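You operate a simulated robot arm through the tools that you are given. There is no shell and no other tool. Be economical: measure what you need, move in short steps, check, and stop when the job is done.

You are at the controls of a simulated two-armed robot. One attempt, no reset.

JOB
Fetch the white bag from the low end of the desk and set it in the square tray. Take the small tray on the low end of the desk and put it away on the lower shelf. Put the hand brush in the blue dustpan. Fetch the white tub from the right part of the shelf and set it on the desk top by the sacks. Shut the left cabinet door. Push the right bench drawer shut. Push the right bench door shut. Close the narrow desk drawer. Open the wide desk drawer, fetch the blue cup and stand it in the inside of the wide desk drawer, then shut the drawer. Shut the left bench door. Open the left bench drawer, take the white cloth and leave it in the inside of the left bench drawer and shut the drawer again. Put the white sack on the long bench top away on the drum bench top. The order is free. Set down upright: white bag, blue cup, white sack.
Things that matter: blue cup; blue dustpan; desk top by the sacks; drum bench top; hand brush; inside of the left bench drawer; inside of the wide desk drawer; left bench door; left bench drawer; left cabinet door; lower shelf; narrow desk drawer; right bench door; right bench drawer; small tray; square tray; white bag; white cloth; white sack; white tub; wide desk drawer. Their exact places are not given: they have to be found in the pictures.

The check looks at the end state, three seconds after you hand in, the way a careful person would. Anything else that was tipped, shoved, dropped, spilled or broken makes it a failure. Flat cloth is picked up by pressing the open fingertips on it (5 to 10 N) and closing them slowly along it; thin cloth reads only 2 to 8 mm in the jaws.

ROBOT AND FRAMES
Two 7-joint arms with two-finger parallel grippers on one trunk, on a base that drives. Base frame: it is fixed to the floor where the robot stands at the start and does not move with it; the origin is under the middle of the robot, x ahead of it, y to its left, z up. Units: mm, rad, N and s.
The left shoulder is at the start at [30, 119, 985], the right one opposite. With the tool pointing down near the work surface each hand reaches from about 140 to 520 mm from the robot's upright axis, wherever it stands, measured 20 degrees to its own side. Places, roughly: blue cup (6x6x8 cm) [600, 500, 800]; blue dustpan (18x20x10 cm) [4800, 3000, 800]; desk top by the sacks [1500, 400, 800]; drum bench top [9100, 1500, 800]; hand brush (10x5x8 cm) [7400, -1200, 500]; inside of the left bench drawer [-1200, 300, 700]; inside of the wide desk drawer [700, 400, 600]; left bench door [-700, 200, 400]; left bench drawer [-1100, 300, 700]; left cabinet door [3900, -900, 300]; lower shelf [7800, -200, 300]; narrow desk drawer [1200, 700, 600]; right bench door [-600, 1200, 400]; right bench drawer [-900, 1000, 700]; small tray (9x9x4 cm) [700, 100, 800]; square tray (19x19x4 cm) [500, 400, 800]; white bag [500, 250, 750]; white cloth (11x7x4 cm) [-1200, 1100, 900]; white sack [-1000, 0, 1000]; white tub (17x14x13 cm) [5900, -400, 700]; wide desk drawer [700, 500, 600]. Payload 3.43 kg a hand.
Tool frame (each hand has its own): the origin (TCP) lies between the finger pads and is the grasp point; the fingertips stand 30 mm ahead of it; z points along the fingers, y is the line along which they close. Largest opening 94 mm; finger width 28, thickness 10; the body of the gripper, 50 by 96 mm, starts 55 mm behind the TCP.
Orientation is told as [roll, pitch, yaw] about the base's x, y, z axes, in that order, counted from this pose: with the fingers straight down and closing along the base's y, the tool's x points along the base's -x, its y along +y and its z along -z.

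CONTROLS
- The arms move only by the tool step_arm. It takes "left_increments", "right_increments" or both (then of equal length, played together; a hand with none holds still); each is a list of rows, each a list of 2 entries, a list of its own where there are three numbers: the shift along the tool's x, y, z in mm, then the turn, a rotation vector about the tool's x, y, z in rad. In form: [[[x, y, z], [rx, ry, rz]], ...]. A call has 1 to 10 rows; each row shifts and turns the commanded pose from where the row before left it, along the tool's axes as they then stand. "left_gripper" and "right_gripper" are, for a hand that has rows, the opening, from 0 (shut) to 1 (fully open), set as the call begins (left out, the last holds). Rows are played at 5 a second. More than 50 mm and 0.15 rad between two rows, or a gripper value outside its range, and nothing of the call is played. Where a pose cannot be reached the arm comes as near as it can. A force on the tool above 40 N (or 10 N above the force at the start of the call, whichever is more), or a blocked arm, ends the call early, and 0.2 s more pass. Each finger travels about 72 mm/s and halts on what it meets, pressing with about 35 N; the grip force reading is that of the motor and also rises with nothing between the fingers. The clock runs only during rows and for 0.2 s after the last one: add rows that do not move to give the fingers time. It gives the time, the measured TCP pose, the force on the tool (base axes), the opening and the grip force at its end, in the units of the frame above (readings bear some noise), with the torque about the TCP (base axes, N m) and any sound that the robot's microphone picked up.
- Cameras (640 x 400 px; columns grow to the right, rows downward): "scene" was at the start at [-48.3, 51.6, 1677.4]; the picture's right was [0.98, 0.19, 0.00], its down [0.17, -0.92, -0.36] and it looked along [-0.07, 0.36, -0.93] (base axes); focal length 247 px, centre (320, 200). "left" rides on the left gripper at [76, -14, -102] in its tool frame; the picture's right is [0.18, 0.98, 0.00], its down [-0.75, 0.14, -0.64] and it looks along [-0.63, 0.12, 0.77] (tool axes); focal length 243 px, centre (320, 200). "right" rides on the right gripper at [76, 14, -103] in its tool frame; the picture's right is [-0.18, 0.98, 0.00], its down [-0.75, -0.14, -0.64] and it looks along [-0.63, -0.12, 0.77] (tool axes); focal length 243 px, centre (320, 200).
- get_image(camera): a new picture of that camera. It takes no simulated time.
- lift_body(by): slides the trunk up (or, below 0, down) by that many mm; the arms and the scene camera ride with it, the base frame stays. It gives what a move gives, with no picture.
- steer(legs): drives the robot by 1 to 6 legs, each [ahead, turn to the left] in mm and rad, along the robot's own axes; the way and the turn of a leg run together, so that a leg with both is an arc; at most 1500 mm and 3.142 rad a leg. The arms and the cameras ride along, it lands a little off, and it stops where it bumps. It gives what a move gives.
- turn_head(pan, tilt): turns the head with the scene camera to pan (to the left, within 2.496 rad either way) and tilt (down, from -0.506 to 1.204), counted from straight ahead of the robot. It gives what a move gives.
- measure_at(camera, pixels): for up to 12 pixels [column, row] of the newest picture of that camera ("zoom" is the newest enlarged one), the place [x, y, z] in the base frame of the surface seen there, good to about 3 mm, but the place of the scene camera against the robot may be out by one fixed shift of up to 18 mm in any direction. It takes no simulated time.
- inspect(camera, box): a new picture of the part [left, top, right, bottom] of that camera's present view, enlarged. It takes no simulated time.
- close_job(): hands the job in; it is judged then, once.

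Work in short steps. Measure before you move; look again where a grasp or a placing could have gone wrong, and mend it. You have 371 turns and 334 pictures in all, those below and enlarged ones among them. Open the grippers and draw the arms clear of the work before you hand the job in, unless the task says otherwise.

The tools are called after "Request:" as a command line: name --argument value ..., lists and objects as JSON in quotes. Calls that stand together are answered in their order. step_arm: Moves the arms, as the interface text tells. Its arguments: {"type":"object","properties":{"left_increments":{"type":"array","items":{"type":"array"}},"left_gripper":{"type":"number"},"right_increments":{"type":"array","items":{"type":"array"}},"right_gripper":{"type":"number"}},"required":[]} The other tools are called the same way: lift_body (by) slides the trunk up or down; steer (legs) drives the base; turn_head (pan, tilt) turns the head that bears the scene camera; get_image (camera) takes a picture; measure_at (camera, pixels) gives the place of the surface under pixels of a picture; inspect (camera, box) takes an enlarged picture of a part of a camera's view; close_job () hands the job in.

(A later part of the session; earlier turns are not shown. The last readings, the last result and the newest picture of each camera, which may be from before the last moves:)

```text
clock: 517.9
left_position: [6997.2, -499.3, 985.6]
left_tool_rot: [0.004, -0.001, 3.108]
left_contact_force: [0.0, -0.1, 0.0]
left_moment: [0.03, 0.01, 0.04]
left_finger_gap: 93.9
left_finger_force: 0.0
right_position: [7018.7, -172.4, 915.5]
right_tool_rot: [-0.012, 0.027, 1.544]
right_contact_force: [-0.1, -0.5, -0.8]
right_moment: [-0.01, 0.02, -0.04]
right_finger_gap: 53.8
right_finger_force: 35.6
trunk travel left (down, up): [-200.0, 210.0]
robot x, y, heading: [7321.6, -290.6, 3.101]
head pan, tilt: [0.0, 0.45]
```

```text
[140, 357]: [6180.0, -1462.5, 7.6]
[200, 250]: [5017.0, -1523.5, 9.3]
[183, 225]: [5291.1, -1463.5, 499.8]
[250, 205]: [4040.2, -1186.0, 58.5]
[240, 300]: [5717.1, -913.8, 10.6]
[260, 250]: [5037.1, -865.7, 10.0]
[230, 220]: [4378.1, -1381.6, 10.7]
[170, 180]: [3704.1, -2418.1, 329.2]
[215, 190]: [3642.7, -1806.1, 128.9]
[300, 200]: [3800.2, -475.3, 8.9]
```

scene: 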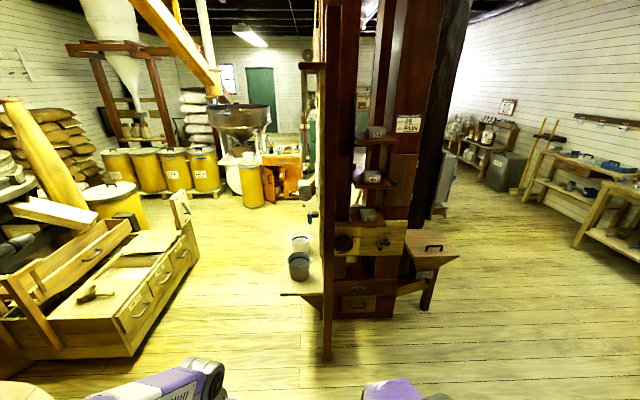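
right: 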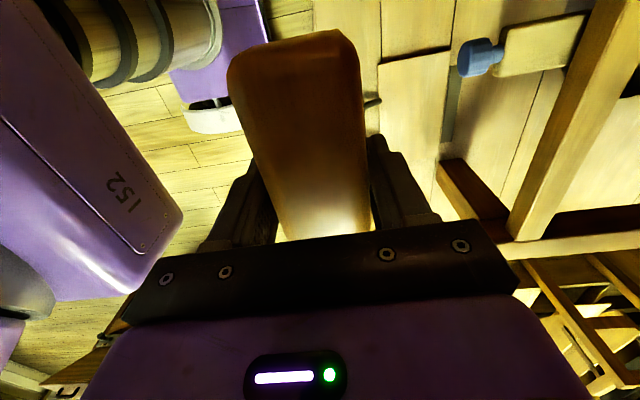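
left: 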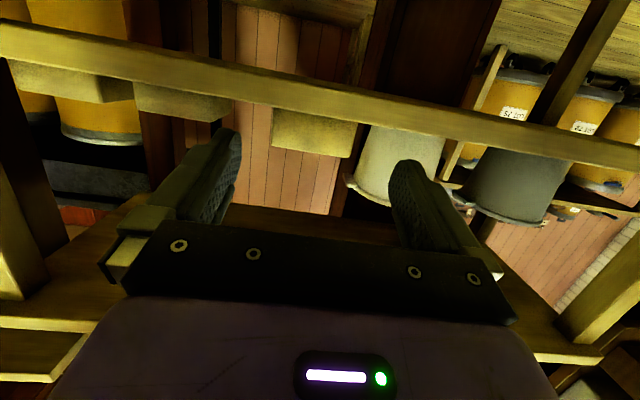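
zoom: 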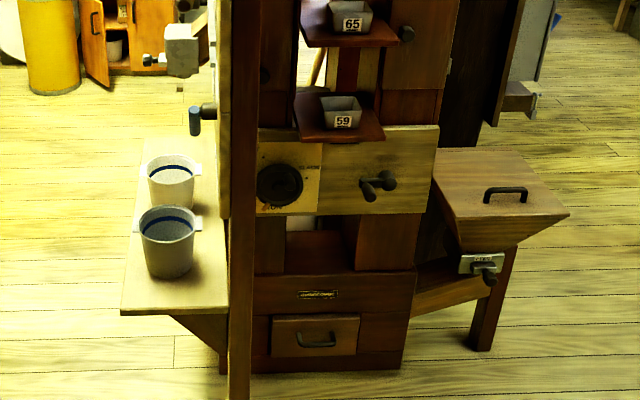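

Corridor y −430…−1460. Drive to (6500,−880) then west to (5930,−900), then face +y.

Request:
steer --legs '[[0, 0.65], [1010, 0], [0, -0.615], [560, 0], [0, -1.56]]'

Request:
turn_head --pan 0.0 --tilt 0.75

Request:
get_image --camera "scene"

Request:
get_image --camera "left"

```text
clock: 523.3
left_position: [6621.7, -1027.2, 985.1]
left_tool_rot: [0.006, 0.03, -2.556]
left_contact_force: [0.6, 0.6, 0.1]
left_moment: [-0.01, -0.02, 0.0]
left_finger_gap: 94.0
left_finger_force: 0.1
right_position: [6435.8, -775.2, 918.5]
right_tool_rot: [-0.002, 0.036, 2.198]
right_contact_force: [-0.4, -0.6, -0.9]
right_moment: [0.0, 0.0, -0.01]
right_finger_gap: 53.6
right_finger_force: 35.3
trunk travel left (down, up): [-200.0, 210.0]
robot x, y, heading: [6744.3, -698.4, -2.523]
head pan, tilt: [0.0, 0.45]
stopped in leg 2: the robot was blocked; the commanded pose is now the measured one
```

```text
clock: 524.1
left_position: [6620.7, -1028.2, 984.7]
left_tool_rot: [0.005, 0.028, -2.553]
left_contact_force: [-1.2, -0.2, 0.0]
left_moment: [0.03, 0.0, 0.02]
left_finger_gap: 93.9
left_finger_force: 0.1
right_position: [6434.5, -776.7, 917.5]
right_tool_rot: [0.002, 0.038, 2.197]
right_contact_force: [0.3, -1.1, -1.1]
right_moment: [0.01, 0.01, -0.02]
right_finger_gap: 53.9
right_finger_force: 34.6
trunk travel left (down, up): [-200.0, 210.0]
robot x, y, heading: [6741.5, -696.4, -2.525]
head pan, tilt: [0.0, 0.75]
```

```text
166 pictures are left
```

scene: 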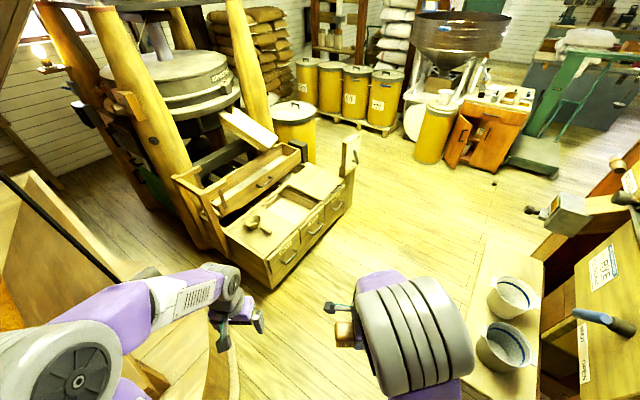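

```text
165 pictures are left
```

left: 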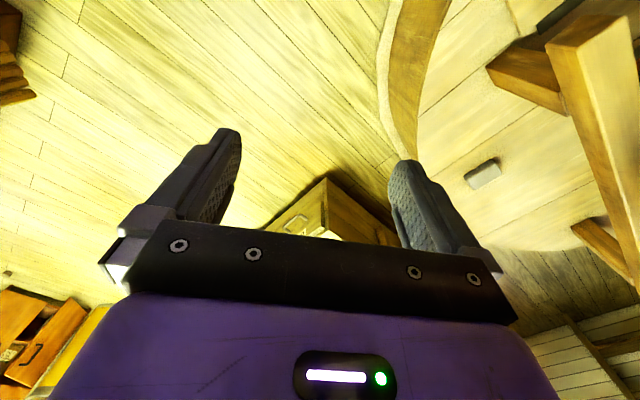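

Blocked. Find what I touched: measure nearby things.

Request:
measure_at --camera "scene" --pixels '[[225, 370], [150, 345], [100, 260], [60, 200], [20, 240], [75, 310], [130, 380], [480, 380], [545, 300], [75, 370], [110, 290], [415, 300]]'

Request:
turn_head --pan 0.9 --tilt 0.9

Request:
get_image --camera "scene"

```text
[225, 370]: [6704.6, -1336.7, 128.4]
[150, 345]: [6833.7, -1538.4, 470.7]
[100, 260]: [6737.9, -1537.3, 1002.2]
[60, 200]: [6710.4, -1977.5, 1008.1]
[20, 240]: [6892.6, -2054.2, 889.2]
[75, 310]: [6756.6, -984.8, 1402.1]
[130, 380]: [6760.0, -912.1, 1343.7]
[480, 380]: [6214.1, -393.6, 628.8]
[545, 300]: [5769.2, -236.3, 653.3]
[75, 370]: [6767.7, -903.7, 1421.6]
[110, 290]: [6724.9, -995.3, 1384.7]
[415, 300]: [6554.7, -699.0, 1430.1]
```

```text
clock: 525.3
left_position: [6619.9, -1027.8, 984.1]
left_tool_rot: [0.006, 0.03, -2.555]
left_contact_force: [0.5, 0.8, -0.7]
left_moment: [0.03, 0.03, -0.04]
left_finger_gap: 93.8
left_finger_force: 0.1
right_position: [6434.6, -776.7, 916.8]
right_tool_rot: [-0.001, 0.037, 2.196]
right_contact_force: [-0.3, -0.1, -1.3]
right_moment: [0.03, -0.02, -0.01]
right_finger_gap: 53.8
right_finger_force: 35.0
trunk travel left (down, up): [-200.0, 210.0]
robot x, y, heading: [6744.6, -701.7, -2.521]
head pan, tilt: [0.901, 0.901]
```

```text
164 pictures are left
```

scene: 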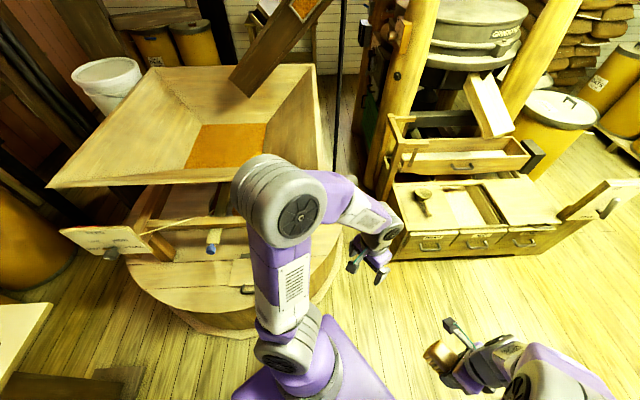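

The readings suggest a slight tilt of the robot. Look straight down at the front.

Request:
turn_head --pan 0.0 --tilt 1.2

Request:
get_image --camera "scene"

Request:
get_image --camera "right"

```text
clock: 526.5
left_position: [6620.5, -1028.4, 983.9]
left_tool_rot: [0.005, 0.029, -2.555]
left_contact_force: [-0.7, -0.6, 0.3]
left_moment: [-0.03, -0.04, 0.01]
left_finger_gap: 94.2
left_finger_force: 0.1
right_position: [6434.2, -777.7, 917.7]
right_tool_rot: [-0.002, 0.039, 2.197]
right_contact_force: [-0.1, 0.7, -0.9]
right_moment: [0.04, 0.02, -0.01]
right_finger_gap: 53.9
right_finger_force: 35.2
trunk travel left (down, up): [-200.0, 210.0]
robot x, y, heading: [6739.3, -701.3, -2.52]
head pan, tilt: [0.0, 1.201]
```

```text
163 pictures are left
```

scene: 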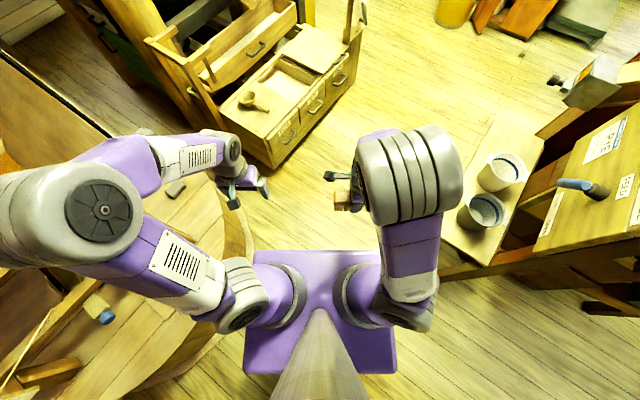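

```text
162 pictures are left
```

right: 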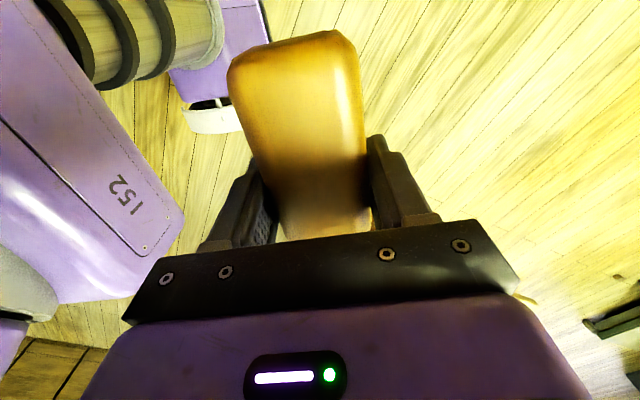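

Measure the plinth beside the base.

Request:
measure_at --camera "scene" --pixels '[[248, 235], [235, 215], [215, 350], [170, 385], [225, 345], [240, 370], [252, 243]]'

```text
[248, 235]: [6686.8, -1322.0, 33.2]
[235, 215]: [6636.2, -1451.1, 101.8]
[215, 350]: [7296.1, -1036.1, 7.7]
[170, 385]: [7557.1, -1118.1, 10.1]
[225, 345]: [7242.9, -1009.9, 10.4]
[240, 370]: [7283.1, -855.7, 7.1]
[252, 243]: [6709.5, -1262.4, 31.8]
```

Nothing at floor or arm level is touching; check overhead by tilting the head up.

Request:
turn_head --pan 0.0 --tilt -0.45

Request:
get_image --camera "scene"

Request:
turn_head --pan 0.9 --tilt -0.3

Request:
get_image --camera "scene"

```text
clock: 528.2
left_position: [6620.1, -1027.4, 984.7]
left_tool_rot: [0.005, 0.032, -2.555]
left_contact_force: [-0.8, 0.5, 0.3]
left_moment: [-0.01, 0.02, 0.0]
left_finger_gap: 94.2
left_finger_force: 0.1
right_position: [6432.7, -777.1, 916.5]
right_tool_rot: [0.0, 0.041, 2.197]
right_contact_force: [-0.2, 0.0, -1.7]
right_moment: [0.04, 0.02, 0.02]
right_finger_gap: 53.6
right_finger_force: 34.9
trunk travel left (down, up): [-200.0, 210.0]
robot x, y, heading: [6746.0, -698.5, -2.524]
head pan, tilt: [0.0, -0.45]
```

```text
161 pictures are left
```

scene: 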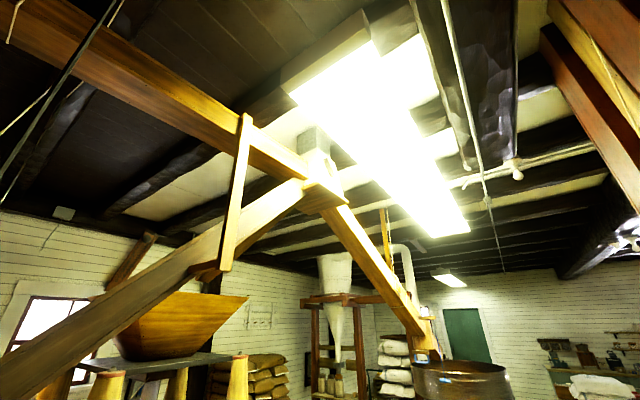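

```text
clock: 529.4
left_position: [6618.8, -1027.6, 983.6]
left_tool_rot: [0.007, 0.032, -2.557]
left_contact_force: [-0.1, 0.2, -0.1]
left_moment: [-0.01, -0.03, 0.0]
left_finger_gap: 93.9
left_finger_force: 0.0
right_position: [6433.4, -776.5, 916.6]
right_tool_rot: [-0.003, 0.041, 2.197]
right_contact_force: [-0.1, 0.4, -1.1]
right_moment: [0.05, 0.0, 0.0]
right_finger_gap: 53.7
right_finger_force: 35.4
trunk travel left (down, up): [-200.0, 210.0]
robot x, y, heading: [6740.5, -700.3, -2.518]
head pan, tilt: [0.901, -0.3]
```

```text
160 pictures are left
```

scene: 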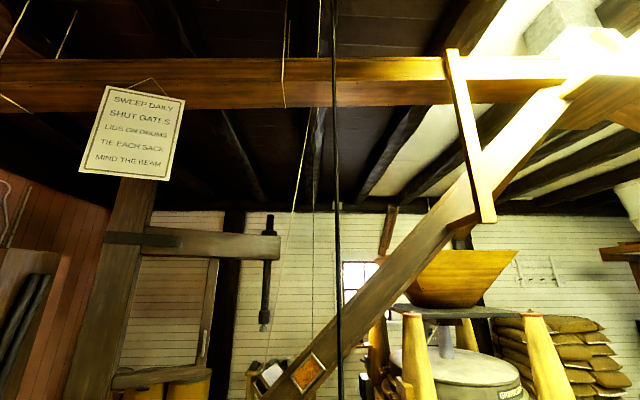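

A hanging rod and beams are close. Measure them.

Request:
measure_at --camera "scene" --pixels '[[337, 200], [337, 350], [337, 60], [300, 80], [450, 70], [470, 130], [420, 230], [560, 110], [300, 200], [100, 80], [480, 190], [620, 80]]'

```text
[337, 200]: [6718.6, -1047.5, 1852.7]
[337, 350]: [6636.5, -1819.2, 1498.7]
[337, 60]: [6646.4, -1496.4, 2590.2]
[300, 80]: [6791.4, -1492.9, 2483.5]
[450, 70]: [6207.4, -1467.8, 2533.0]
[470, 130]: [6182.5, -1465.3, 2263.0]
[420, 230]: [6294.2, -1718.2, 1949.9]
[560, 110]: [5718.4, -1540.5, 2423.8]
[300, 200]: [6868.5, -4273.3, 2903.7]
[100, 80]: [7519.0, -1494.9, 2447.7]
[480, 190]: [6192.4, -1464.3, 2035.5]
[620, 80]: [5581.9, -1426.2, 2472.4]
```

A hanging cord/rod at about (6718,−1047) met my left arm. Back off 200 and tuck the left hand toward the centre.

Request:
steer --legs '[[-200, 0]]'

Request:
step_arm --left_increments '[[[-20, -30, 0], [0, 0, 0]], [[-20, -30, 0], [0, 0, 0]], [[-20, -30, 0], [0, 0, 0]], [[-20, -30, 0], [0, 0, 0]], [[-20, -30, 0], [0, 0, 0]]]'

Request:
turn_head --pan 0.35 --tilt 0.35

Request:
get_image --camera "scene"

```text
clock: 531.0
left_position: [6779.9, -931.6, 979.9]
left_tool_rot: [-0.007, 0.036, -2.543]
left_contact_force: [0.0, -0.7, -0.8]
left_moment: [-0.05, 0.0, -0.05]
left_finger_gap: 94.0
left_finger_force: 0.2
right_position: [6593.1, -676.1, 916.5]
right_tool_rot: [-0.013, 0.027, 2.197]
right_contact_force: [0.1, 0.3, -0.5]
right_moment: [0.03, 0.01, 0.01]
right_finger_gap: 53.6
right_finger_force: 35.2
trunk travel left (down, up): [-200.0, 210.0]
robot x, y, heading: [6903.5, -587.1, -2.524]
head pan, tilt: [0.901, -0.3]
```

```text
clock: 532.2
left_position: [6610.9, -865.5, 976.2]
left_tool_rot: [-0.006, 0.038, -2.543]
left_contact_force: [-0.3, -0.2, -0.6]
left_moment: [0.03, 0.01, 0.01]
left_finger_gap: 94.2
left_finger_force: 0.2
right_position: [6591.9, -675.9, 915.5]
right_tool_rot: [-0.014, 0.026, 2.198]
right_contact_force: [-0.1, -0.1, -1.6]
right_moment: [0.03, 0.01, -0.01]
right_finger_gap: 53.6
right_finger_force: 35.2
trunk travel left (down, up): [-200.0, 210.0]
robot x, y, heading: [6903.4, -588.6, -2.519]
head pan, tilt: [0.901, -0.3]
```

```text
clock: 533.2
left_position: [6612.2, -865.3, 974.7]
left_tool_rot: [-0.006, 0.036, -2.545]
left_contact_force: [-0.2, -0.7, 0.5]
left_moment: [-0.01, -0.01, 0.03]
left_finger_gap: 94.1
left_finger_force: 0.2
right_position: [6593.3, -675.7, 916.9]
right_tool_rot: [-0.012, 0.026, 2.197]
right_contact_force: [-0.6, 1.1, -1.5]
right_moment: [0.0, 0.01, -0.01]
right_finger_gap: 53.7
right_finger_force: 34.1
trunk travel left (down, up): [-200.0, 210.0]
robot x, y, heading: [6908.7, -584.3, -2.52]
head pan, tilt: [0.351, 0.351]
```

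```text
159 pictures are left
```

scene: 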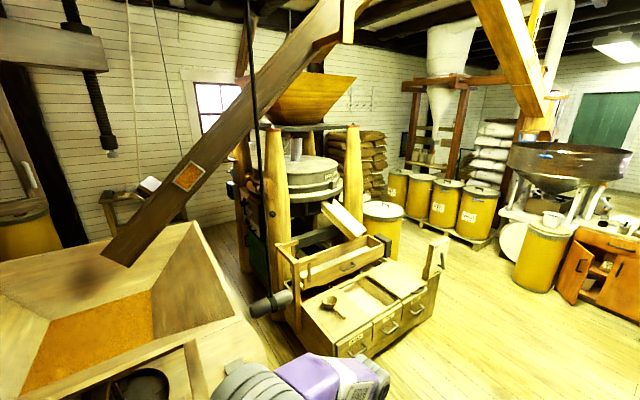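

Measure the hanging rod and its end.

Request:
measure_at --camera "scene" --pixels '[[270, 303], [285, 297], [255, 308], [262, 200], [257, 120], [264, 250]]'

Request:
inspect --camera "scene" --box '[200, 100, 360, 340]'

```text
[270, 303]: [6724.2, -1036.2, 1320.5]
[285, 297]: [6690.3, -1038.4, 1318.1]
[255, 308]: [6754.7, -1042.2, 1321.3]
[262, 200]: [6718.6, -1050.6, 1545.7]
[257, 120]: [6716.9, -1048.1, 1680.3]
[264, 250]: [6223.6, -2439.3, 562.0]
```

```text
1.67 times, centred on (280, 220) of scene
```

zoom: 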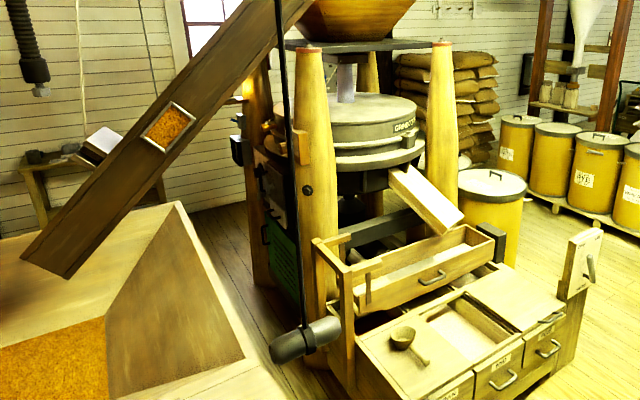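

It's a pendant at (6724,−1036,1320). Route further north: west to x≈6430, then diagonal to (6120,−880), then to (5930,−880).

Request:
steer --legs '[[0, -0.62], [480, 0], [0, 0.75], [420, 0], [0, -0.75], [190, 0]]'

Request:
steer --legs '[[0, -1.571]]'

Request:
turn_head --pan 0.0 --tilt 0.8

Request:
get_image --camera "scene"

Request:
get_image --camera "left"

```text
clock: 545.1
left_position: [5526.9, -927.5, 975.6]
left_tool_rot: [-0.006, 0.039, 3.121]
left_contact_force: [0.3, 1.2, -0.5]
left_moment: [0.02, 0.01, -0.01]
left_finger_gap: 93.7
left_finger_force: 0.1
right_position: [5621.6, -762.6, 914.8]
right_tool_rot: [-0.014, 0.026, 1.578]
right_contact_force: [-0.8, 0.1, -0.8]
right_moment: [0.01, 0.01, -0.02]
right_finger_gap: 53.5
right_finger_force: 34.8
trunk travel left (down, up): [-200.0, 210.0]
robot x, y, heading: [5931.8, -869.2, -3.135]
head pan, tilt: [0.351, 0.351]
```

```text
clock: 549.2
left_position: [5861.3, -470.3, 975.7]
left_tool_rot: [-0.006, 0.037, 1.572]
left_contact_force: [-0.1, 0.3, -0.4]
left_moment: [-0.01, 0.0, 0.01]
left_finger_gap: 94.2
left_finger_force: 0.1
right_position: [6028.8, -561.0, 916.4]
right_tool_rot: [-0.015, 0.026, 0.029]
right_contact_force: [0.0, -0.1, -1.4]
right_moment: [-0.01, -0.03, 0.0]
right_finger_gap: 53.7
right_finger_force: 35.5
trunk travel left (down, up): [-200.0, 210.0]
robot x, y, heading: [5931.4, -867.7, 1.593]
head pan, tilt: [0.351, 0.351]
```

```text
clock: 550.1
left_position: [5861.0, -470.8, 976.3]
left_tool_rot: [-0.007, 0.037, 1.57]
left_contact_force: [-1.1, -0.5, 0.1]
left_moment: [0.03, 0.01, -0.03]
left_finger_gap: 93.9
left_finger_force: 0.0
right_position: [6029.3, -560.6, 914.8]
right_tool_rot: [-0.013, 0.027, 0.025]
right_contact_force: [0.9, -0.2, -2.0]
right_moment: [0.0, -0.04, 0.01]
right_finger_gap: 53.8
right_finger_force: 34.8
trunk travel left (down, up): [-200.0, 210.0]
robot x, y, heading: [5929.8, -869.7, 1.594]
head pan, tilt: [0.0, 0.799]
```

```text
157 pictures are left
```

scene: 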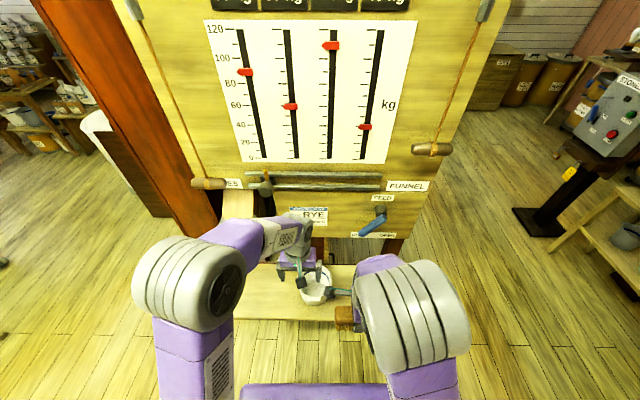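

```text
156 pictures are left
```

left: 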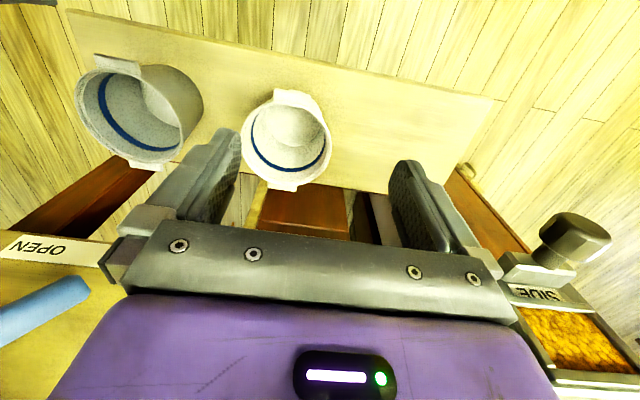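

White tub at (287,140) in left view. Measure its rim and walls.

Request:
measure_at --camera "left" --pixels '[[243, 140], [330, 140], [290, 97], [285, 187], [262, 105], [320, 110], [310, 175], [255, 170], [287, 140], [400, 130], [165, 140], [120, 60]]'

Request:
inspect --camera "left" --box '[60, 60, 380, 220]'

```text
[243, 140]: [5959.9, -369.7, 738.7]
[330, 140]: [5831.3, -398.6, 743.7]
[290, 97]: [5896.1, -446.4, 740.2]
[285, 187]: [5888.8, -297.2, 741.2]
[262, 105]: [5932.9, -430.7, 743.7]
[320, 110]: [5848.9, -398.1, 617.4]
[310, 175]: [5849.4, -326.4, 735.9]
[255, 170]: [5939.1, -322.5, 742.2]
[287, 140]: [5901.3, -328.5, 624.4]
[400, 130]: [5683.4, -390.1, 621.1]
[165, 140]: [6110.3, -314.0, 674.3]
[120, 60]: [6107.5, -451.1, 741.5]
```

```text
2.00 times, centred on (220, 140) of left
```

zoom: 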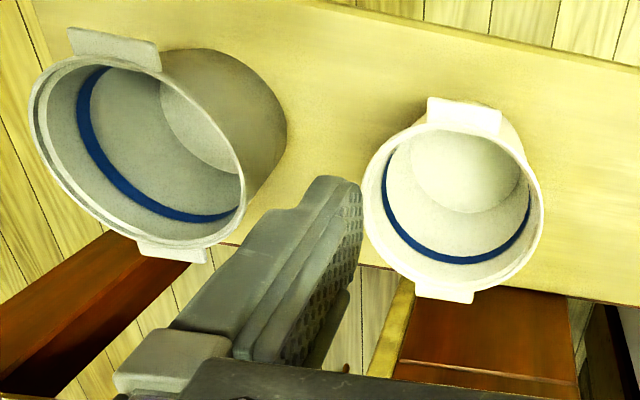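

Rim z 742, centre (5896,−371). Move the left hand over its −x wall (x≈5834) and descend partly.

Request:
step_arm --left_increments '[[[-35, 9, 0], [0, 0, 0]], [[-35, 9, 0], [0, 0, 0]], [[-30, 9, 0], [0, 0, 0]], [[0, 0, 45], [0, 0, 0]], [[0, 0, 45], [0, 0, 0]], [[0, 0, 45], [0, 0, 0]], [[0, 0, 30], [0, 0, 0]]]' --left_gripper 0.55

Request:
get_image --camera "left"

```text
clock: 551.7
left_position: [5837.4, -375.3, 805.3]
left_tool_rot: [-0.007, 0.037, 1.567]
left_contact_force: [-0.6, -0.2, 0.5]
left_moment: [-0.04, -0.02, 0.0]
left_finger_gap: 51.6
left_finger_force: 0.0
right_position: [6026.7, -559.8, 914.5]
right_tool_rot: [-0.014, 0.026, 0.028]
right_contact_force: [0.2, 0.0, -1.7]
right_moment: [0.01, -0.03, 0.0]
right_finger_gap: 53.7
right_finger_force: 34.9
trunk travel left (down, up): [-200.0, 210.0]
robot x, y, heading: [5928.7, -869.1, 1.592]
head pan, tilt: [0.0, 0.799]
```

```text
154 pictures are left
```

left: 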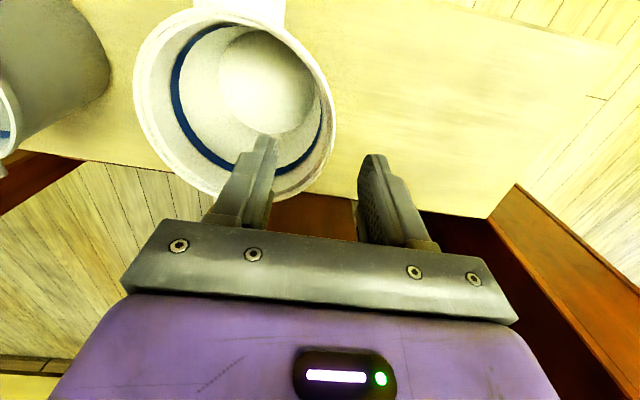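

Check the wall position against the fingers.

Request:
measure_at --camera "left" --pixels '[[331, 100], [333, 120], [325, 150], [310, 175], [328, 80], [322, 110]]'

```text
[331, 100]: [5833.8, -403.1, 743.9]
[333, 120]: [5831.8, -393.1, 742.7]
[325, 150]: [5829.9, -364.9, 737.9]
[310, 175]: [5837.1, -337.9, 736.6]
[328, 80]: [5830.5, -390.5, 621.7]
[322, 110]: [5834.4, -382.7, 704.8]
```

Good. Shift 3 mm, descend 82, close.

Request:
step_arm --left_increments '[[[-4, 3, 30], [0, 0, 0]], [[0, 0, 30], [0, 0, 0]], [[0, 0, 22], [0, 0, 0]]]'

Request:
step_arm --left_increments '[[[0, 0, 0], [0, 0, 0]], [[0, 0, 0], [0, 0, 0]], [[0, 0, 0], [0, 0, 0]], [[0, 0, 0], [0, 0, 0]], [[0, 0, 0], [0, 0, 0]]]' --left_gripper 0

Request:
get_image --camera "left"

```text
clock: 552.5
left_position: [5833.7, -376.0, 724.9]
left_tool_rot: [-0.007, 0.036, 1.57]
left_contact_force: [0.2, -1.0, 0.4]
left_moment: [0.02, 0.0, 0.01]
left_finger_gap: 51.5
left_finger_force: 0.1
right_position: [6026.8, -560.8, 915.6]
right_tool_rot: [-0.014, 0.025, 0.028]
right_contact_force: [-0.5, -0.3, -2.6]
right_moment: [0.0, -0.05, 0.0]
right_finger_gap: 53.8
right_finger_force: 35.4
trunk travel left (down, up): [-200.0, 210.0]
robot x, y, heading: [5928.1, -870.7, 1.596]
head pan, tilt: [0.0, 0.799]
```

```text
clock: 553.7
left_position: [5833.7, -375.9, 727.2]
left_tool_rot: [-0.009, 0.033, 1.572]
left_contact_force: [2.2, 3.9, 12.4]
left_moment: [0.37, -1.81, 0.49]
left_finger_gap: 12.1
left_finger_force: 35.1
right_position: [6028.6, -561.2, 915.5]
right_tool_rot: [-0.012, 0.025, 0.029]
right_contact_force: [-0.1, 0.6, -1.1]
right_moment: [0.02, -0.05, -0.02]
right_finger_gap: 53.6
right_finger_force: 35.2
trunk travel left (down, up): [-200.0, 210.0]
robot x, y, heading: [5930.0, -867.6, 1.595]
head pan, tilt: [0.0, 0.799]
```

```text
153 pictures are left
```

left: 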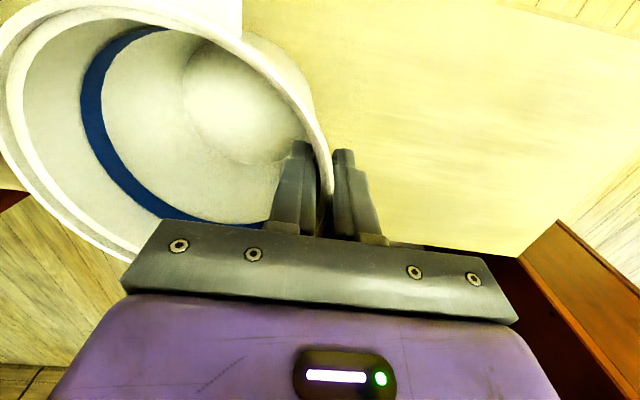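

Gripped. Lift slowly and check.

Request:
step_arm --left_increments '[[[0, 0, -4], [0, 0, 0]], [[0, 0, -6], [0, 0, 0]], [[0, 0, -10], [0, 0, 0]], [[0, 0, -10], [0, 0, 0]], [[0, 0, 0], [0, 0, 0]]]'

Request:
get_image --camera "left"

Request:
inspect --camera "scene" --box '[240, 220, 400, 340]'

```text
clock: 554.9
left_position: [5832.6, -374.0, 755.6]
left_tool_rot: [-0.007, 0.038, 1.571]
left_contact_force: [0.3, -0.6, -0.6]
left_moment: [-0.01, 0.05, -0.01]
left_finger_gap: 9.7
left_finger_force: 34.4
right_position: [6028.2, -562.1, 915.6]
right_tool_rot: [-0.014, 0.027, 0.028]
right_contact_force: [-0.5, 0.8, -1.0]
right_moment: [0.03, -0.01, 0.02]
right_finger_gap: 53.9
right_finger_force: 35.2
trunk travel left (down, up): [-200.0, 210.0]
robot x, y, heading: [5928.4, -869.8, 1.591]
head pan, tilt: [0.0, 0.799]
```

```text
152 pictures are left
```

left: 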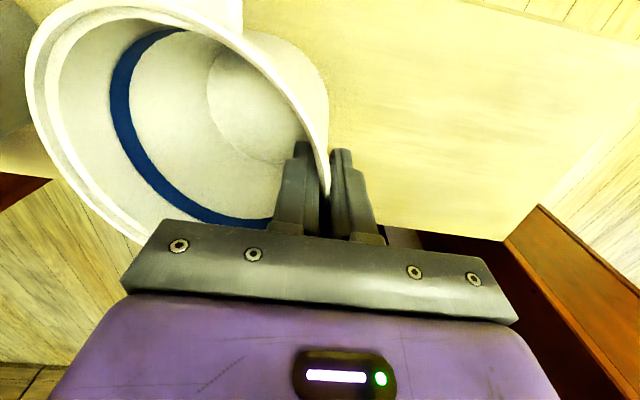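

```text
3.33 times, centred on (320, 280) of scene
```

zoom: 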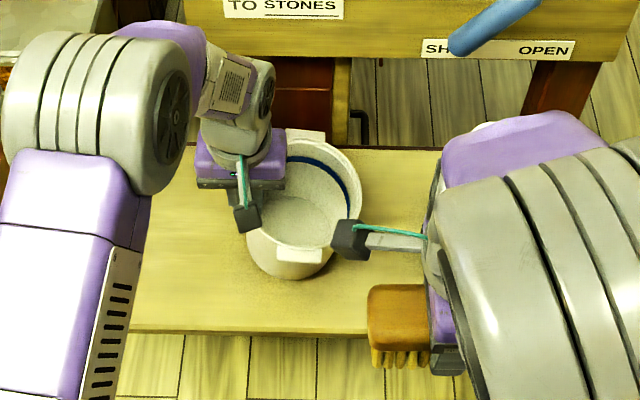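

Check whether the tub rose: measure rim height.

Request:
measure_at --camera "left" --pixels '[[240, 45], [295, 105], [322, 160], [100, 30], [60, 180], [270, 150]]'

```text
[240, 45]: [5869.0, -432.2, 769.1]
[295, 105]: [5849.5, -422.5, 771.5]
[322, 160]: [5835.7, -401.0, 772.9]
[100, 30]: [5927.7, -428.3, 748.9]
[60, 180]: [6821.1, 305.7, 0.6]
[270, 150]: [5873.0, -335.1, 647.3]
```

The tub rose but sags a bit (tapered wall); it's light. Raise it, back away, and look west.

Request:
step_arm --left_increments '[[[0, 0, -20], [0, 0, 0]], [[0, 0, -30], [0, 0, 0]], [[0, 0, -30], [0, 0, 0]], [[0, 0, -30], [0, 0, 0]], [[0, 0, -30], [0, 0, 0]], [[0, 0, -30], [0, 0, 0]], [[0, 0, -30], [0, 0, 0]], [[0, 0, -30], [0, 0, 0]]]'

Request:
steer --legs '[[-60, 0], [0, 1.55]]'

Request:
turn_head --pan -0.1 --tilt 0.35

Request:
get_image --camera "scene"

Request:
get_image --camera "left"

```text
clock: 556.7
left_position: [5831.4, -364.9, 985.1]
left_tool_rot: [-0.006, 0.038, 1.569]
left_contact_force: [-0.9, -0.3, -0.9]
left_moment: [-0.02, 0.04, 0.01]
left_finger_gap: 9.7
left_finger_force: 34.7
right_position: [6029.3, -560.4, 915.6]
right_tool_rot: [-0.014, 0.026, 0.029]
right_contact_force: [-0.1, 0.2, -1.8]
right_moment: [-0.03, -0.01, -0.01]
right_finger_gap: 54.1
right_finger_force: 35.0
trunk travel left (down, up): [-200.0, 210.0]
robot x, y, heading: [5928.5, -866.6, 1.589]
head pan, tilt: [0.0, 0.799]
```

```text
clock: 561.5
left_position: [5424.5, -1020.7, 984.2]
left_tool_rot: [-0.008, 0.038, 3.132]
left_contact_force: [-0.6, -0.5, -0.4]
left_moment: [-0.07, 0.01, 0.01]
left_finger_gap: 9.6
left_finger_force: 35.0
right_position: [5623.1, -826.4, 915.9]
right_tool_rot: [-0.013, 0.025, 1.588]
right_contact_force: [-0.4, 0.1, -2.0]
right_moment: [-0.04, 0.04, -0.04]
right_finger_gap: 53.8
right_finger_force: 34.8
trunk travel left (down, up): [-200.0, 210.0]
robot x, y, heading: [5932.0, -925.9, -3.128]
head pan, tilt: [0.0, 0.799]
```

```text
clock: 562.4
left_position: [5424.6, -1020.8, 985.3]
left_tool_rot: [-0.006, 0.038, 3.131]
left_contact_force: [-0.5, 0.5, -1.2]
left_moment: [-0.08, 0.01, -0.03]
left_finger_gap: 9.5
left_finger_force: 34.5
right_position: [5622.7, -825.8, 915.4]
right_tool_rot: [-0.014, 0.026, 1.589]
right_contact_force: [-0.4, -0.2, -1.7]
right_moment: [0.01, -0.01, 0.01]
right_finger_gap: 53.9
right_finger_force: 34.9
trunk travel left (down, up): [-200.0, 210.0]
robot x, y, heading: [5927.7, -929.7, -3.128]
head pan, tilt: [-0.099, 0.351]
```

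```text
150 pictures are left
```

scene: 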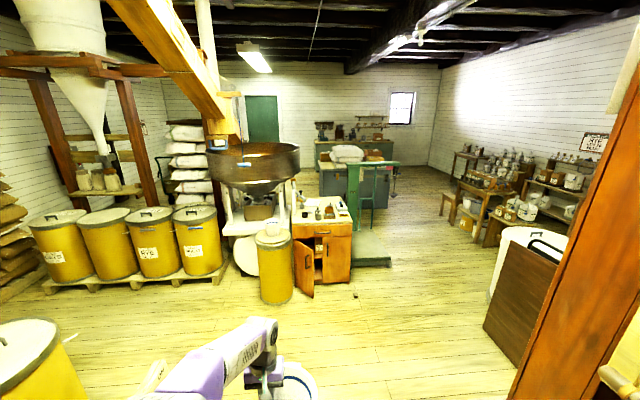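

```text
149 pictures are left
```

left: 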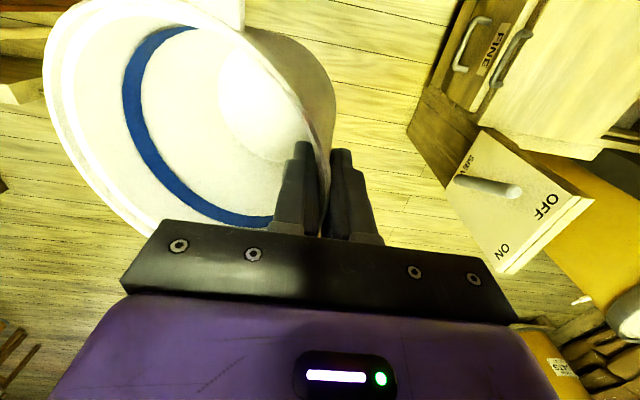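

Cabinet with its open left door at (303,270). Measure passage points.

Request:
measure_at --camera "scene" --pixels '[[303, 296], [313, 298], [295, 240], [350, 283], [355, 240], [390, 263], [488, 325], [515, 360], [440, 230], [400, 300], [420, 200], [500, 395]]'

Request:
inspect --camera "scene" --box '[260, 190, 400, 310]'

```text
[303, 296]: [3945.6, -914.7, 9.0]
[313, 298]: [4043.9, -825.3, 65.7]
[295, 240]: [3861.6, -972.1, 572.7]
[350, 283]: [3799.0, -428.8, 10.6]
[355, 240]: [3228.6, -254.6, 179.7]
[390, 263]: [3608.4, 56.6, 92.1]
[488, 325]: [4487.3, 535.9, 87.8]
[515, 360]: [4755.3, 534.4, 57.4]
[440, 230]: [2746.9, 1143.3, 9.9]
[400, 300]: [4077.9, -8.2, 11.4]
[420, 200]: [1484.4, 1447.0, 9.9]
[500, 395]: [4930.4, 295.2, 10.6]
```

```text
3.33 times, centred on (330, 250) of scene
```

zoom: 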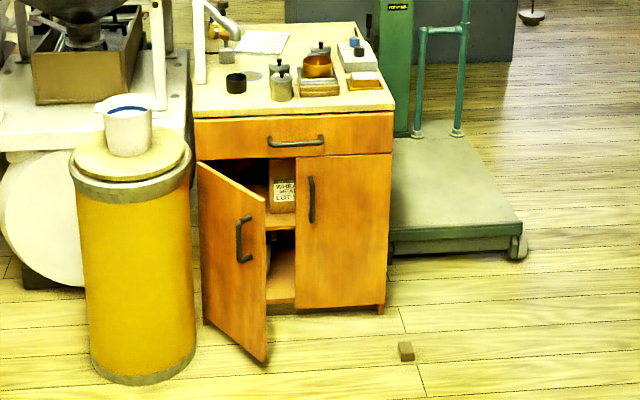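

The direct way to the desk is between the scale trolley and the flour bin. Drive there in steps.

Request:
steer --legs '[[0, -0.52], [1065, 0], [1065, 0]]'

Request:
get_image --camera "scene"

```text
clock: 574.5
left_position: [3593.4, 303.7, 985.2]
left_tool_rot: [-0.007, 0.038, 2.591]
left_contact_force: [0.3, -0.6, -0.8]
left_moment: [-0.06, 0.01, 0.0]
left_finger_gap: 9.1
left_finger_force: 34.7
right_position: [3863.8, 371.0, 915.3]
right_tool_rot: [-0.014, 0.027, 1.05]
right_contact_force: [-1.1, -0.1, -1.2]
right_moment: [0.02, -0.05, -0.04]
right_finger_gap: 53.7
right_finger_force: 34.8
trunk travel left (down, up): [-200.0, 210.0]
robot x, y, heading: [4075.2, 121.5, 2.617]
head pan, tilt: [-0.099, 0.351]
```

```text
147 pictures are left
```

scene: 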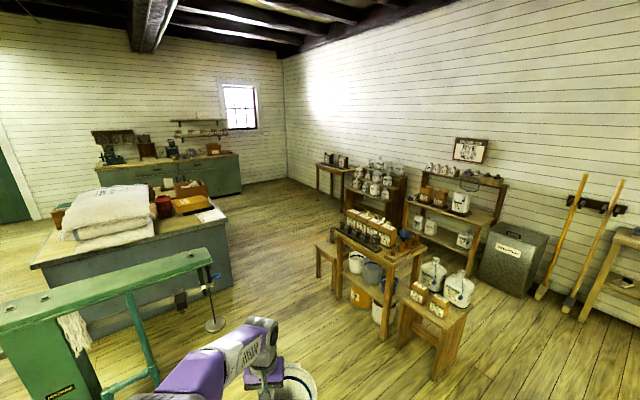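

Measure stool, stanchion, desk corner.

Request:
measure_at --camera "scene" --pixels '[[432, 378], [382, 338], [318, 275], [213, 327], [183, 300], [232, 284], [225, 222], [210, 208], [130, 330], [180, 260], [200, 235], [60, 300]]'

Request:
inspect --camera "scene" --box '[20, 160, 260, 340]'

```text
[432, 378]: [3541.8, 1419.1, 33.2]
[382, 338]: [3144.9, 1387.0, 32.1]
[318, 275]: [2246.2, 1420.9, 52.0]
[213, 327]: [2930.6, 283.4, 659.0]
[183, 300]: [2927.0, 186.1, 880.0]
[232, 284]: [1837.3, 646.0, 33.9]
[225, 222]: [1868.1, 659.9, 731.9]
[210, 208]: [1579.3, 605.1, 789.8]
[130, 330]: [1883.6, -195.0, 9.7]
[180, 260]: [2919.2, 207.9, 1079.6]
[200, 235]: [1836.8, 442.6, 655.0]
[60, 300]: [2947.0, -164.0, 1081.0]
```

```text
2.22 times, centred on (140, 250) of scene
```

zoom: 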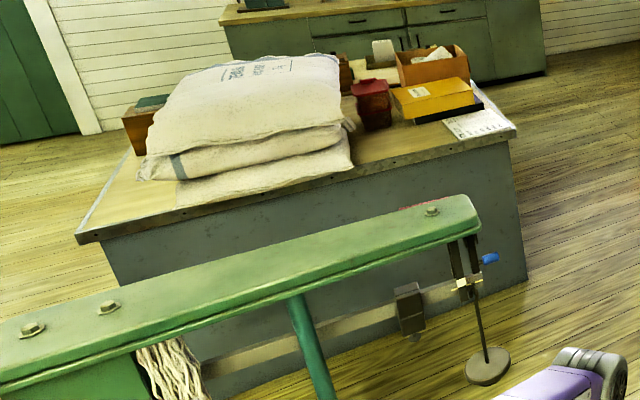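

Measure the desk-top area beside the sacks.

Request:
measure_at --camera "scene" --pixels '[[190, 223], [183, 228], [175, 232], [195, 215], [200, 228], [170, 215], [165, 225], [150, 235], [178, 205], [188, 205]]'

Request:
steer --legs '[[0, -0.25], [980, 0], [0, 1.015], [1060, 0], [0, -0.243]]'

Request:
turn_head --pan 0.0 --tilt 0.75

Request:
get_image --camera "scene"

```text
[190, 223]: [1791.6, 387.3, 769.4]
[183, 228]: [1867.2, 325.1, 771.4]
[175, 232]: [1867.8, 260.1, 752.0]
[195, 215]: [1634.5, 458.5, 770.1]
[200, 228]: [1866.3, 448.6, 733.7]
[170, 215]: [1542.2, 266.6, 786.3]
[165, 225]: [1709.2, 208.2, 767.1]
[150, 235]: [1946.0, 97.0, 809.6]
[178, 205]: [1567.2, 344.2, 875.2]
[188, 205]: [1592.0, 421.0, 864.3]
```

```text
clock: 588.9
left_position: [1823.9, 529.4, 985.1]
left_tool_rot: [-0.009, 0.038, 3.073]
left_contact_force: [0.1, 0.5, -0.1]
left_moment: [-0.05, 0.02, 0.01]
left_finger_gap: 9.3
left_finger_force: 34.7
right_position: [2032.7, 712.4, 914.1]
right_tool_rot: [-0.012, 0.027, 1.532]
right_contact_force: [0.0, 0.2, -2.9]
right_moment: [0.03, -0.01, 0.0]
right_finger_gap: 53.7
right_finger_force: 34.7
trunk travel left (down, up): [-200.0, 210.0]
robot x, y, heading: [2334.3, 586.2, 3.099]
head pan, tilt: [-0.099, 0.351]
```

```text
clock: 589.8
left_position: [1823.0, 528.8, 983.9]
left_tool_rot: [-0.008, 0.039, 3.073]
left_contact_force: [0.8, 0.3, -1.4]
left_moment: [-0.07, 0.0, 0.01]
left_finger_gap: 9.2
left_finger_force: 35.1
right_position: [2032.7, 712.4, 916.2]
right_tool_rot: [-0.014, 0.028, 1.532]
right_contact_force: [0.1, -0.2, -1.1]
right_moment: [0.01, -0.02, 0.0]
right_finger_gap: 54.0
right_finger_force: 34.6
trunk travel left (down, up): [-200.0, 210.0]
robot x, y, heading: [2332.9, 592.4, 3.1]
head pan, tilt: [0.0, 0.75]
```

```text
145 pictures are left
```

scene: 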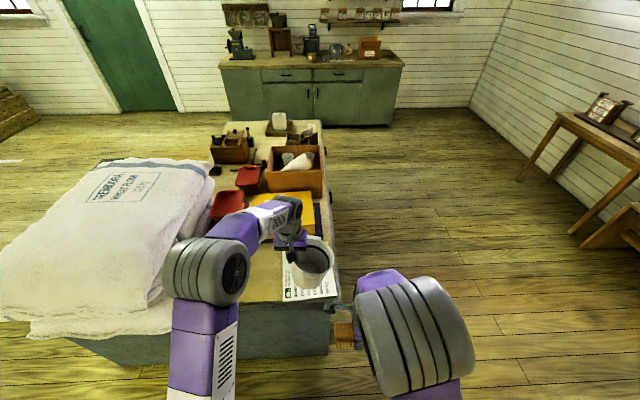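

Look with the left camera at the spot beneath.

Request:
get_image --camera "left"

Request:
measure_at --camera "scene" --pixels '[[250, 285], [262, 270], [240, 300], [275, 295], [285, 290], [330, 290], [225, 295], [265, 250], [200, 300]]'

```text
144 pictures are left
```

left: 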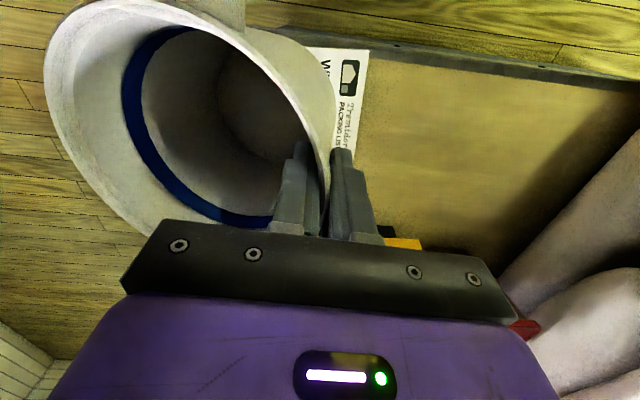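

```text
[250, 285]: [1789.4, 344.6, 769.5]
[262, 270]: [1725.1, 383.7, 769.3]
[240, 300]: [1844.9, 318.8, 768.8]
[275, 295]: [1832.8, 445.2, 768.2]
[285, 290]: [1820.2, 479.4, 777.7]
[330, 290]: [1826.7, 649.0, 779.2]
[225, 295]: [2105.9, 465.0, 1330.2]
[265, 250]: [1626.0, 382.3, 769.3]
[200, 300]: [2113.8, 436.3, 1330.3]
```

Measure free region in the left view.

Request:
measure_at --camera "left" --pixels '[[450, 100], [420, 180], [550, 120], [480, 230], [368, 60], [362, 150], [400, 240], [560, 210], [600, 130], [400, 50]]'

```text
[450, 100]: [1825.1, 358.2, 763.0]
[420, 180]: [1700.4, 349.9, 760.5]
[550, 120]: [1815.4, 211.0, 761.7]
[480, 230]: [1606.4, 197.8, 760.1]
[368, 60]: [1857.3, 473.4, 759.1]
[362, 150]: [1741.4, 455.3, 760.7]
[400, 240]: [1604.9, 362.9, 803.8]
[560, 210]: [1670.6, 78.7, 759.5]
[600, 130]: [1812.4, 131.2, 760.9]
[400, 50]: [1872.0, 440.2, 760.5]
```

Target tub centre (1755,340). Shift the robot −y by 245 and ahead 70.

Request:
steer --legs '[[0, 1.612], [245, 0], [0, -1.571], [70, 0]]'

Request:
get_image --camera "left"

Request:
get_image --camera "scene"

```text
clock: 597.4
left_position: [2103.4, -113.1, 981.7]
left_tool_rot: [0.015, 0.057, -2.243]
left_contact_force: [3.9, 1.8, -0.5]
left_moment: [0.07, 0.12, -0.39]
left_finger_gap: 9.7
left_finger_force: 35.3
right_position: [2061.2, 170.6, 915.6]
right_tool_rot: [-0.013, 0.026, 2.489]
right_contact_force: [0.5, 0.0, -0.6]
right_moment: [0.04, 0.0, 0.04]
right_finger_gap: 54.1
right_finger_force: 34.5
trunk travel left (down, up): [-200.0, 210.0]
robot x, y, heading: [2331.4, 346.5, -2.231]
head pan, tilt: [0.0, 0.75]
stopped in leg 3: the force on the tool passed its limit at 57 N (the readings are from after the stop); the commanded pose is now the measured one
```

```text
143 pictures are left
```

left: 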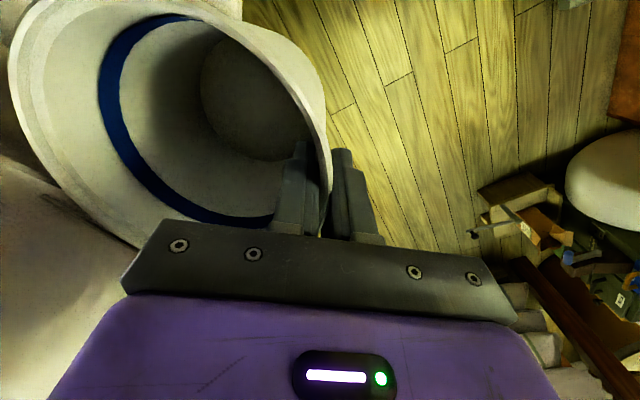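

```text
142 pictures are left
```

scene: 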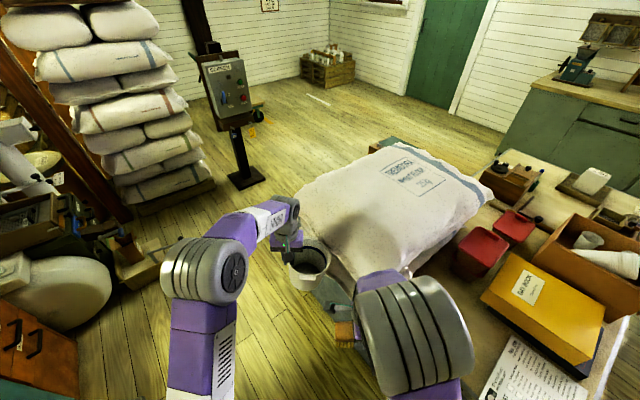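

The tub touched the sacks while swinging. Swing back, retreat north-east, and approach from the north side.

Request:
steer --legs '[[0, 0.3], [-270, 0]]'

Request:
get_image --camera "left"

Request:
steer --legs '[[0, -0.95], [233, 0], [0, -0.26]]'

Request:
get_image --camera "scene"

Request:
get_image --camera "left"

```text
clock: 600.3
left_position: [2342.3, 88.8, 982.9]
left_tool_rot: [0.015, 0.053, -1.942]
left_contact_force: [-0.1, 0.5, -2.0]
left_moment: [-0.05, -0.06, 0.01]
left_finger_gap: 9.2
left_finger_force: 34.6
right_position: [2218.3, 346.0, 916.3]
right_tool_rot: [-0.011, 0.026, 2.788]
right_contact_force: [0.0, -0.2, -1.4]
right_moment: [-0.02, 0.0, 0.0]
right_finger_gap: 53.8
right_finger_force: 34.7
trunk travel left (down, up): [-200.0, 210.0]
robot x, y, heading: [2424.9, 595.1, -1.929]
head pan, tilt: [0.0, 0.75]
```

```text
141 pictures are left
```

left: 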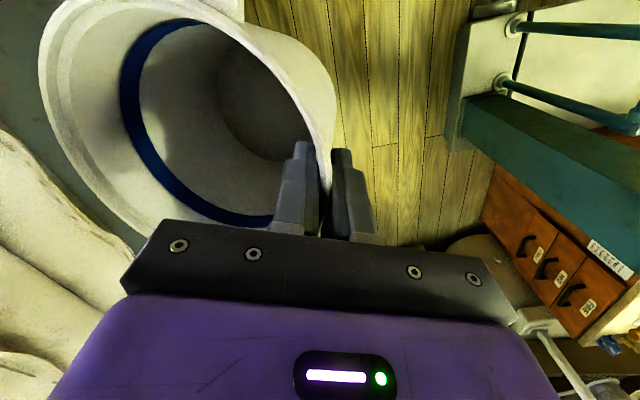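

```text
clock: 605.4
left_position: [1690.4, 440.2, 980.6]
left_tool_rot: [0.016, 0.054, 3.123]
left_contact_force: [0.2, 0.9, -1.0]
left_moment: [-0.06, -0.04, -0.01]
left_finger_gap: 9.5
left_finger_force: 35.6
right_position: [1890.2, 644.3, 915.1]
right_tool_rot: [-0.014, 0.026, 1.57]
right_contact_force: [0.0, 1.2, -1.5]
right_moment: [-0.01, -0.01, 0.01]
right_finger_gap: 53.8
right_finger_force: 35.7
trunk travel left (down, up): [-200.0, 210.0]
robot x, y, heading: [2196.2, 535.7, 3.136]
head pan, tilt: [0.0, 0.75]
```

```text
140 pictures are left
```

scene: 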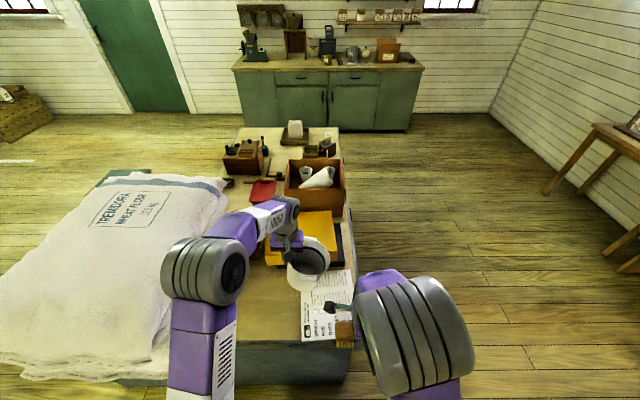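

```text
139 pictures are left
```

left: 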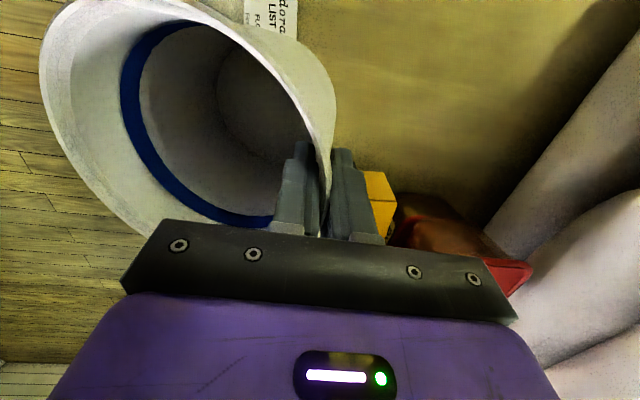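

Measure sack boundary near the target before moving the tub.

Request:
measure_at --camera "left" --pixels '[[500, 235], [530, 190], [590, 100], [630, 40], [560, 230], [610, 200], [450, 100], [430, 225], [400, 215], [375, 190]]'

```text
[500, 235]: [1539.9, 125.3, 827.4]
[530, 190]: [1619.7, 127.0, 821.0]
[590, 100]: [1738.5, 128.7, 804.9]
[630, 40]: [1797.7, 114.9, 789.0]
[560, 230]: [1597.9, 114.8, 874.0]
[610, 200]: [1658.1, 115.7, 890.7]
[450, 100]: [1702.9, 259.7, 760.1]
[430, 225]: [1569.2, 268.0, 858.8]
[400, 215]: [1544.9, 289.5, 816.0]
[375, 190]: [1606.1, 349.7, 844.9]
```

Free region y 140–450. Measure the tub's tilt (rim heights) first.

Request:
measure_at --camera "left" --pixels '[[235, 40], [300, 90], [328, 150], [90, 10], [50, 60], [60, 150], [100, 205], [140, 232], [45, 90]]'

```text
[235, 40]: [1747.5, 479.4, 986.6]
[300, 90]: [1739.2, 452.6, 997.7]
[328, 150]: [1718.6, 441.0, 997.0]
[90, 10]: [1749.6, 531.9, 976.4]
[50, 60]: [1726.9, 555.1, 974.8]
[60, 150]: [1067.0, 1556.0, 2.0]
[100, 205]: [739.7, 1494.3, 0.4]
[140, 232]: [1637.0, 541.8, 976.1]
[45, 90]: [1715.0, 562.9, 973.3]
```

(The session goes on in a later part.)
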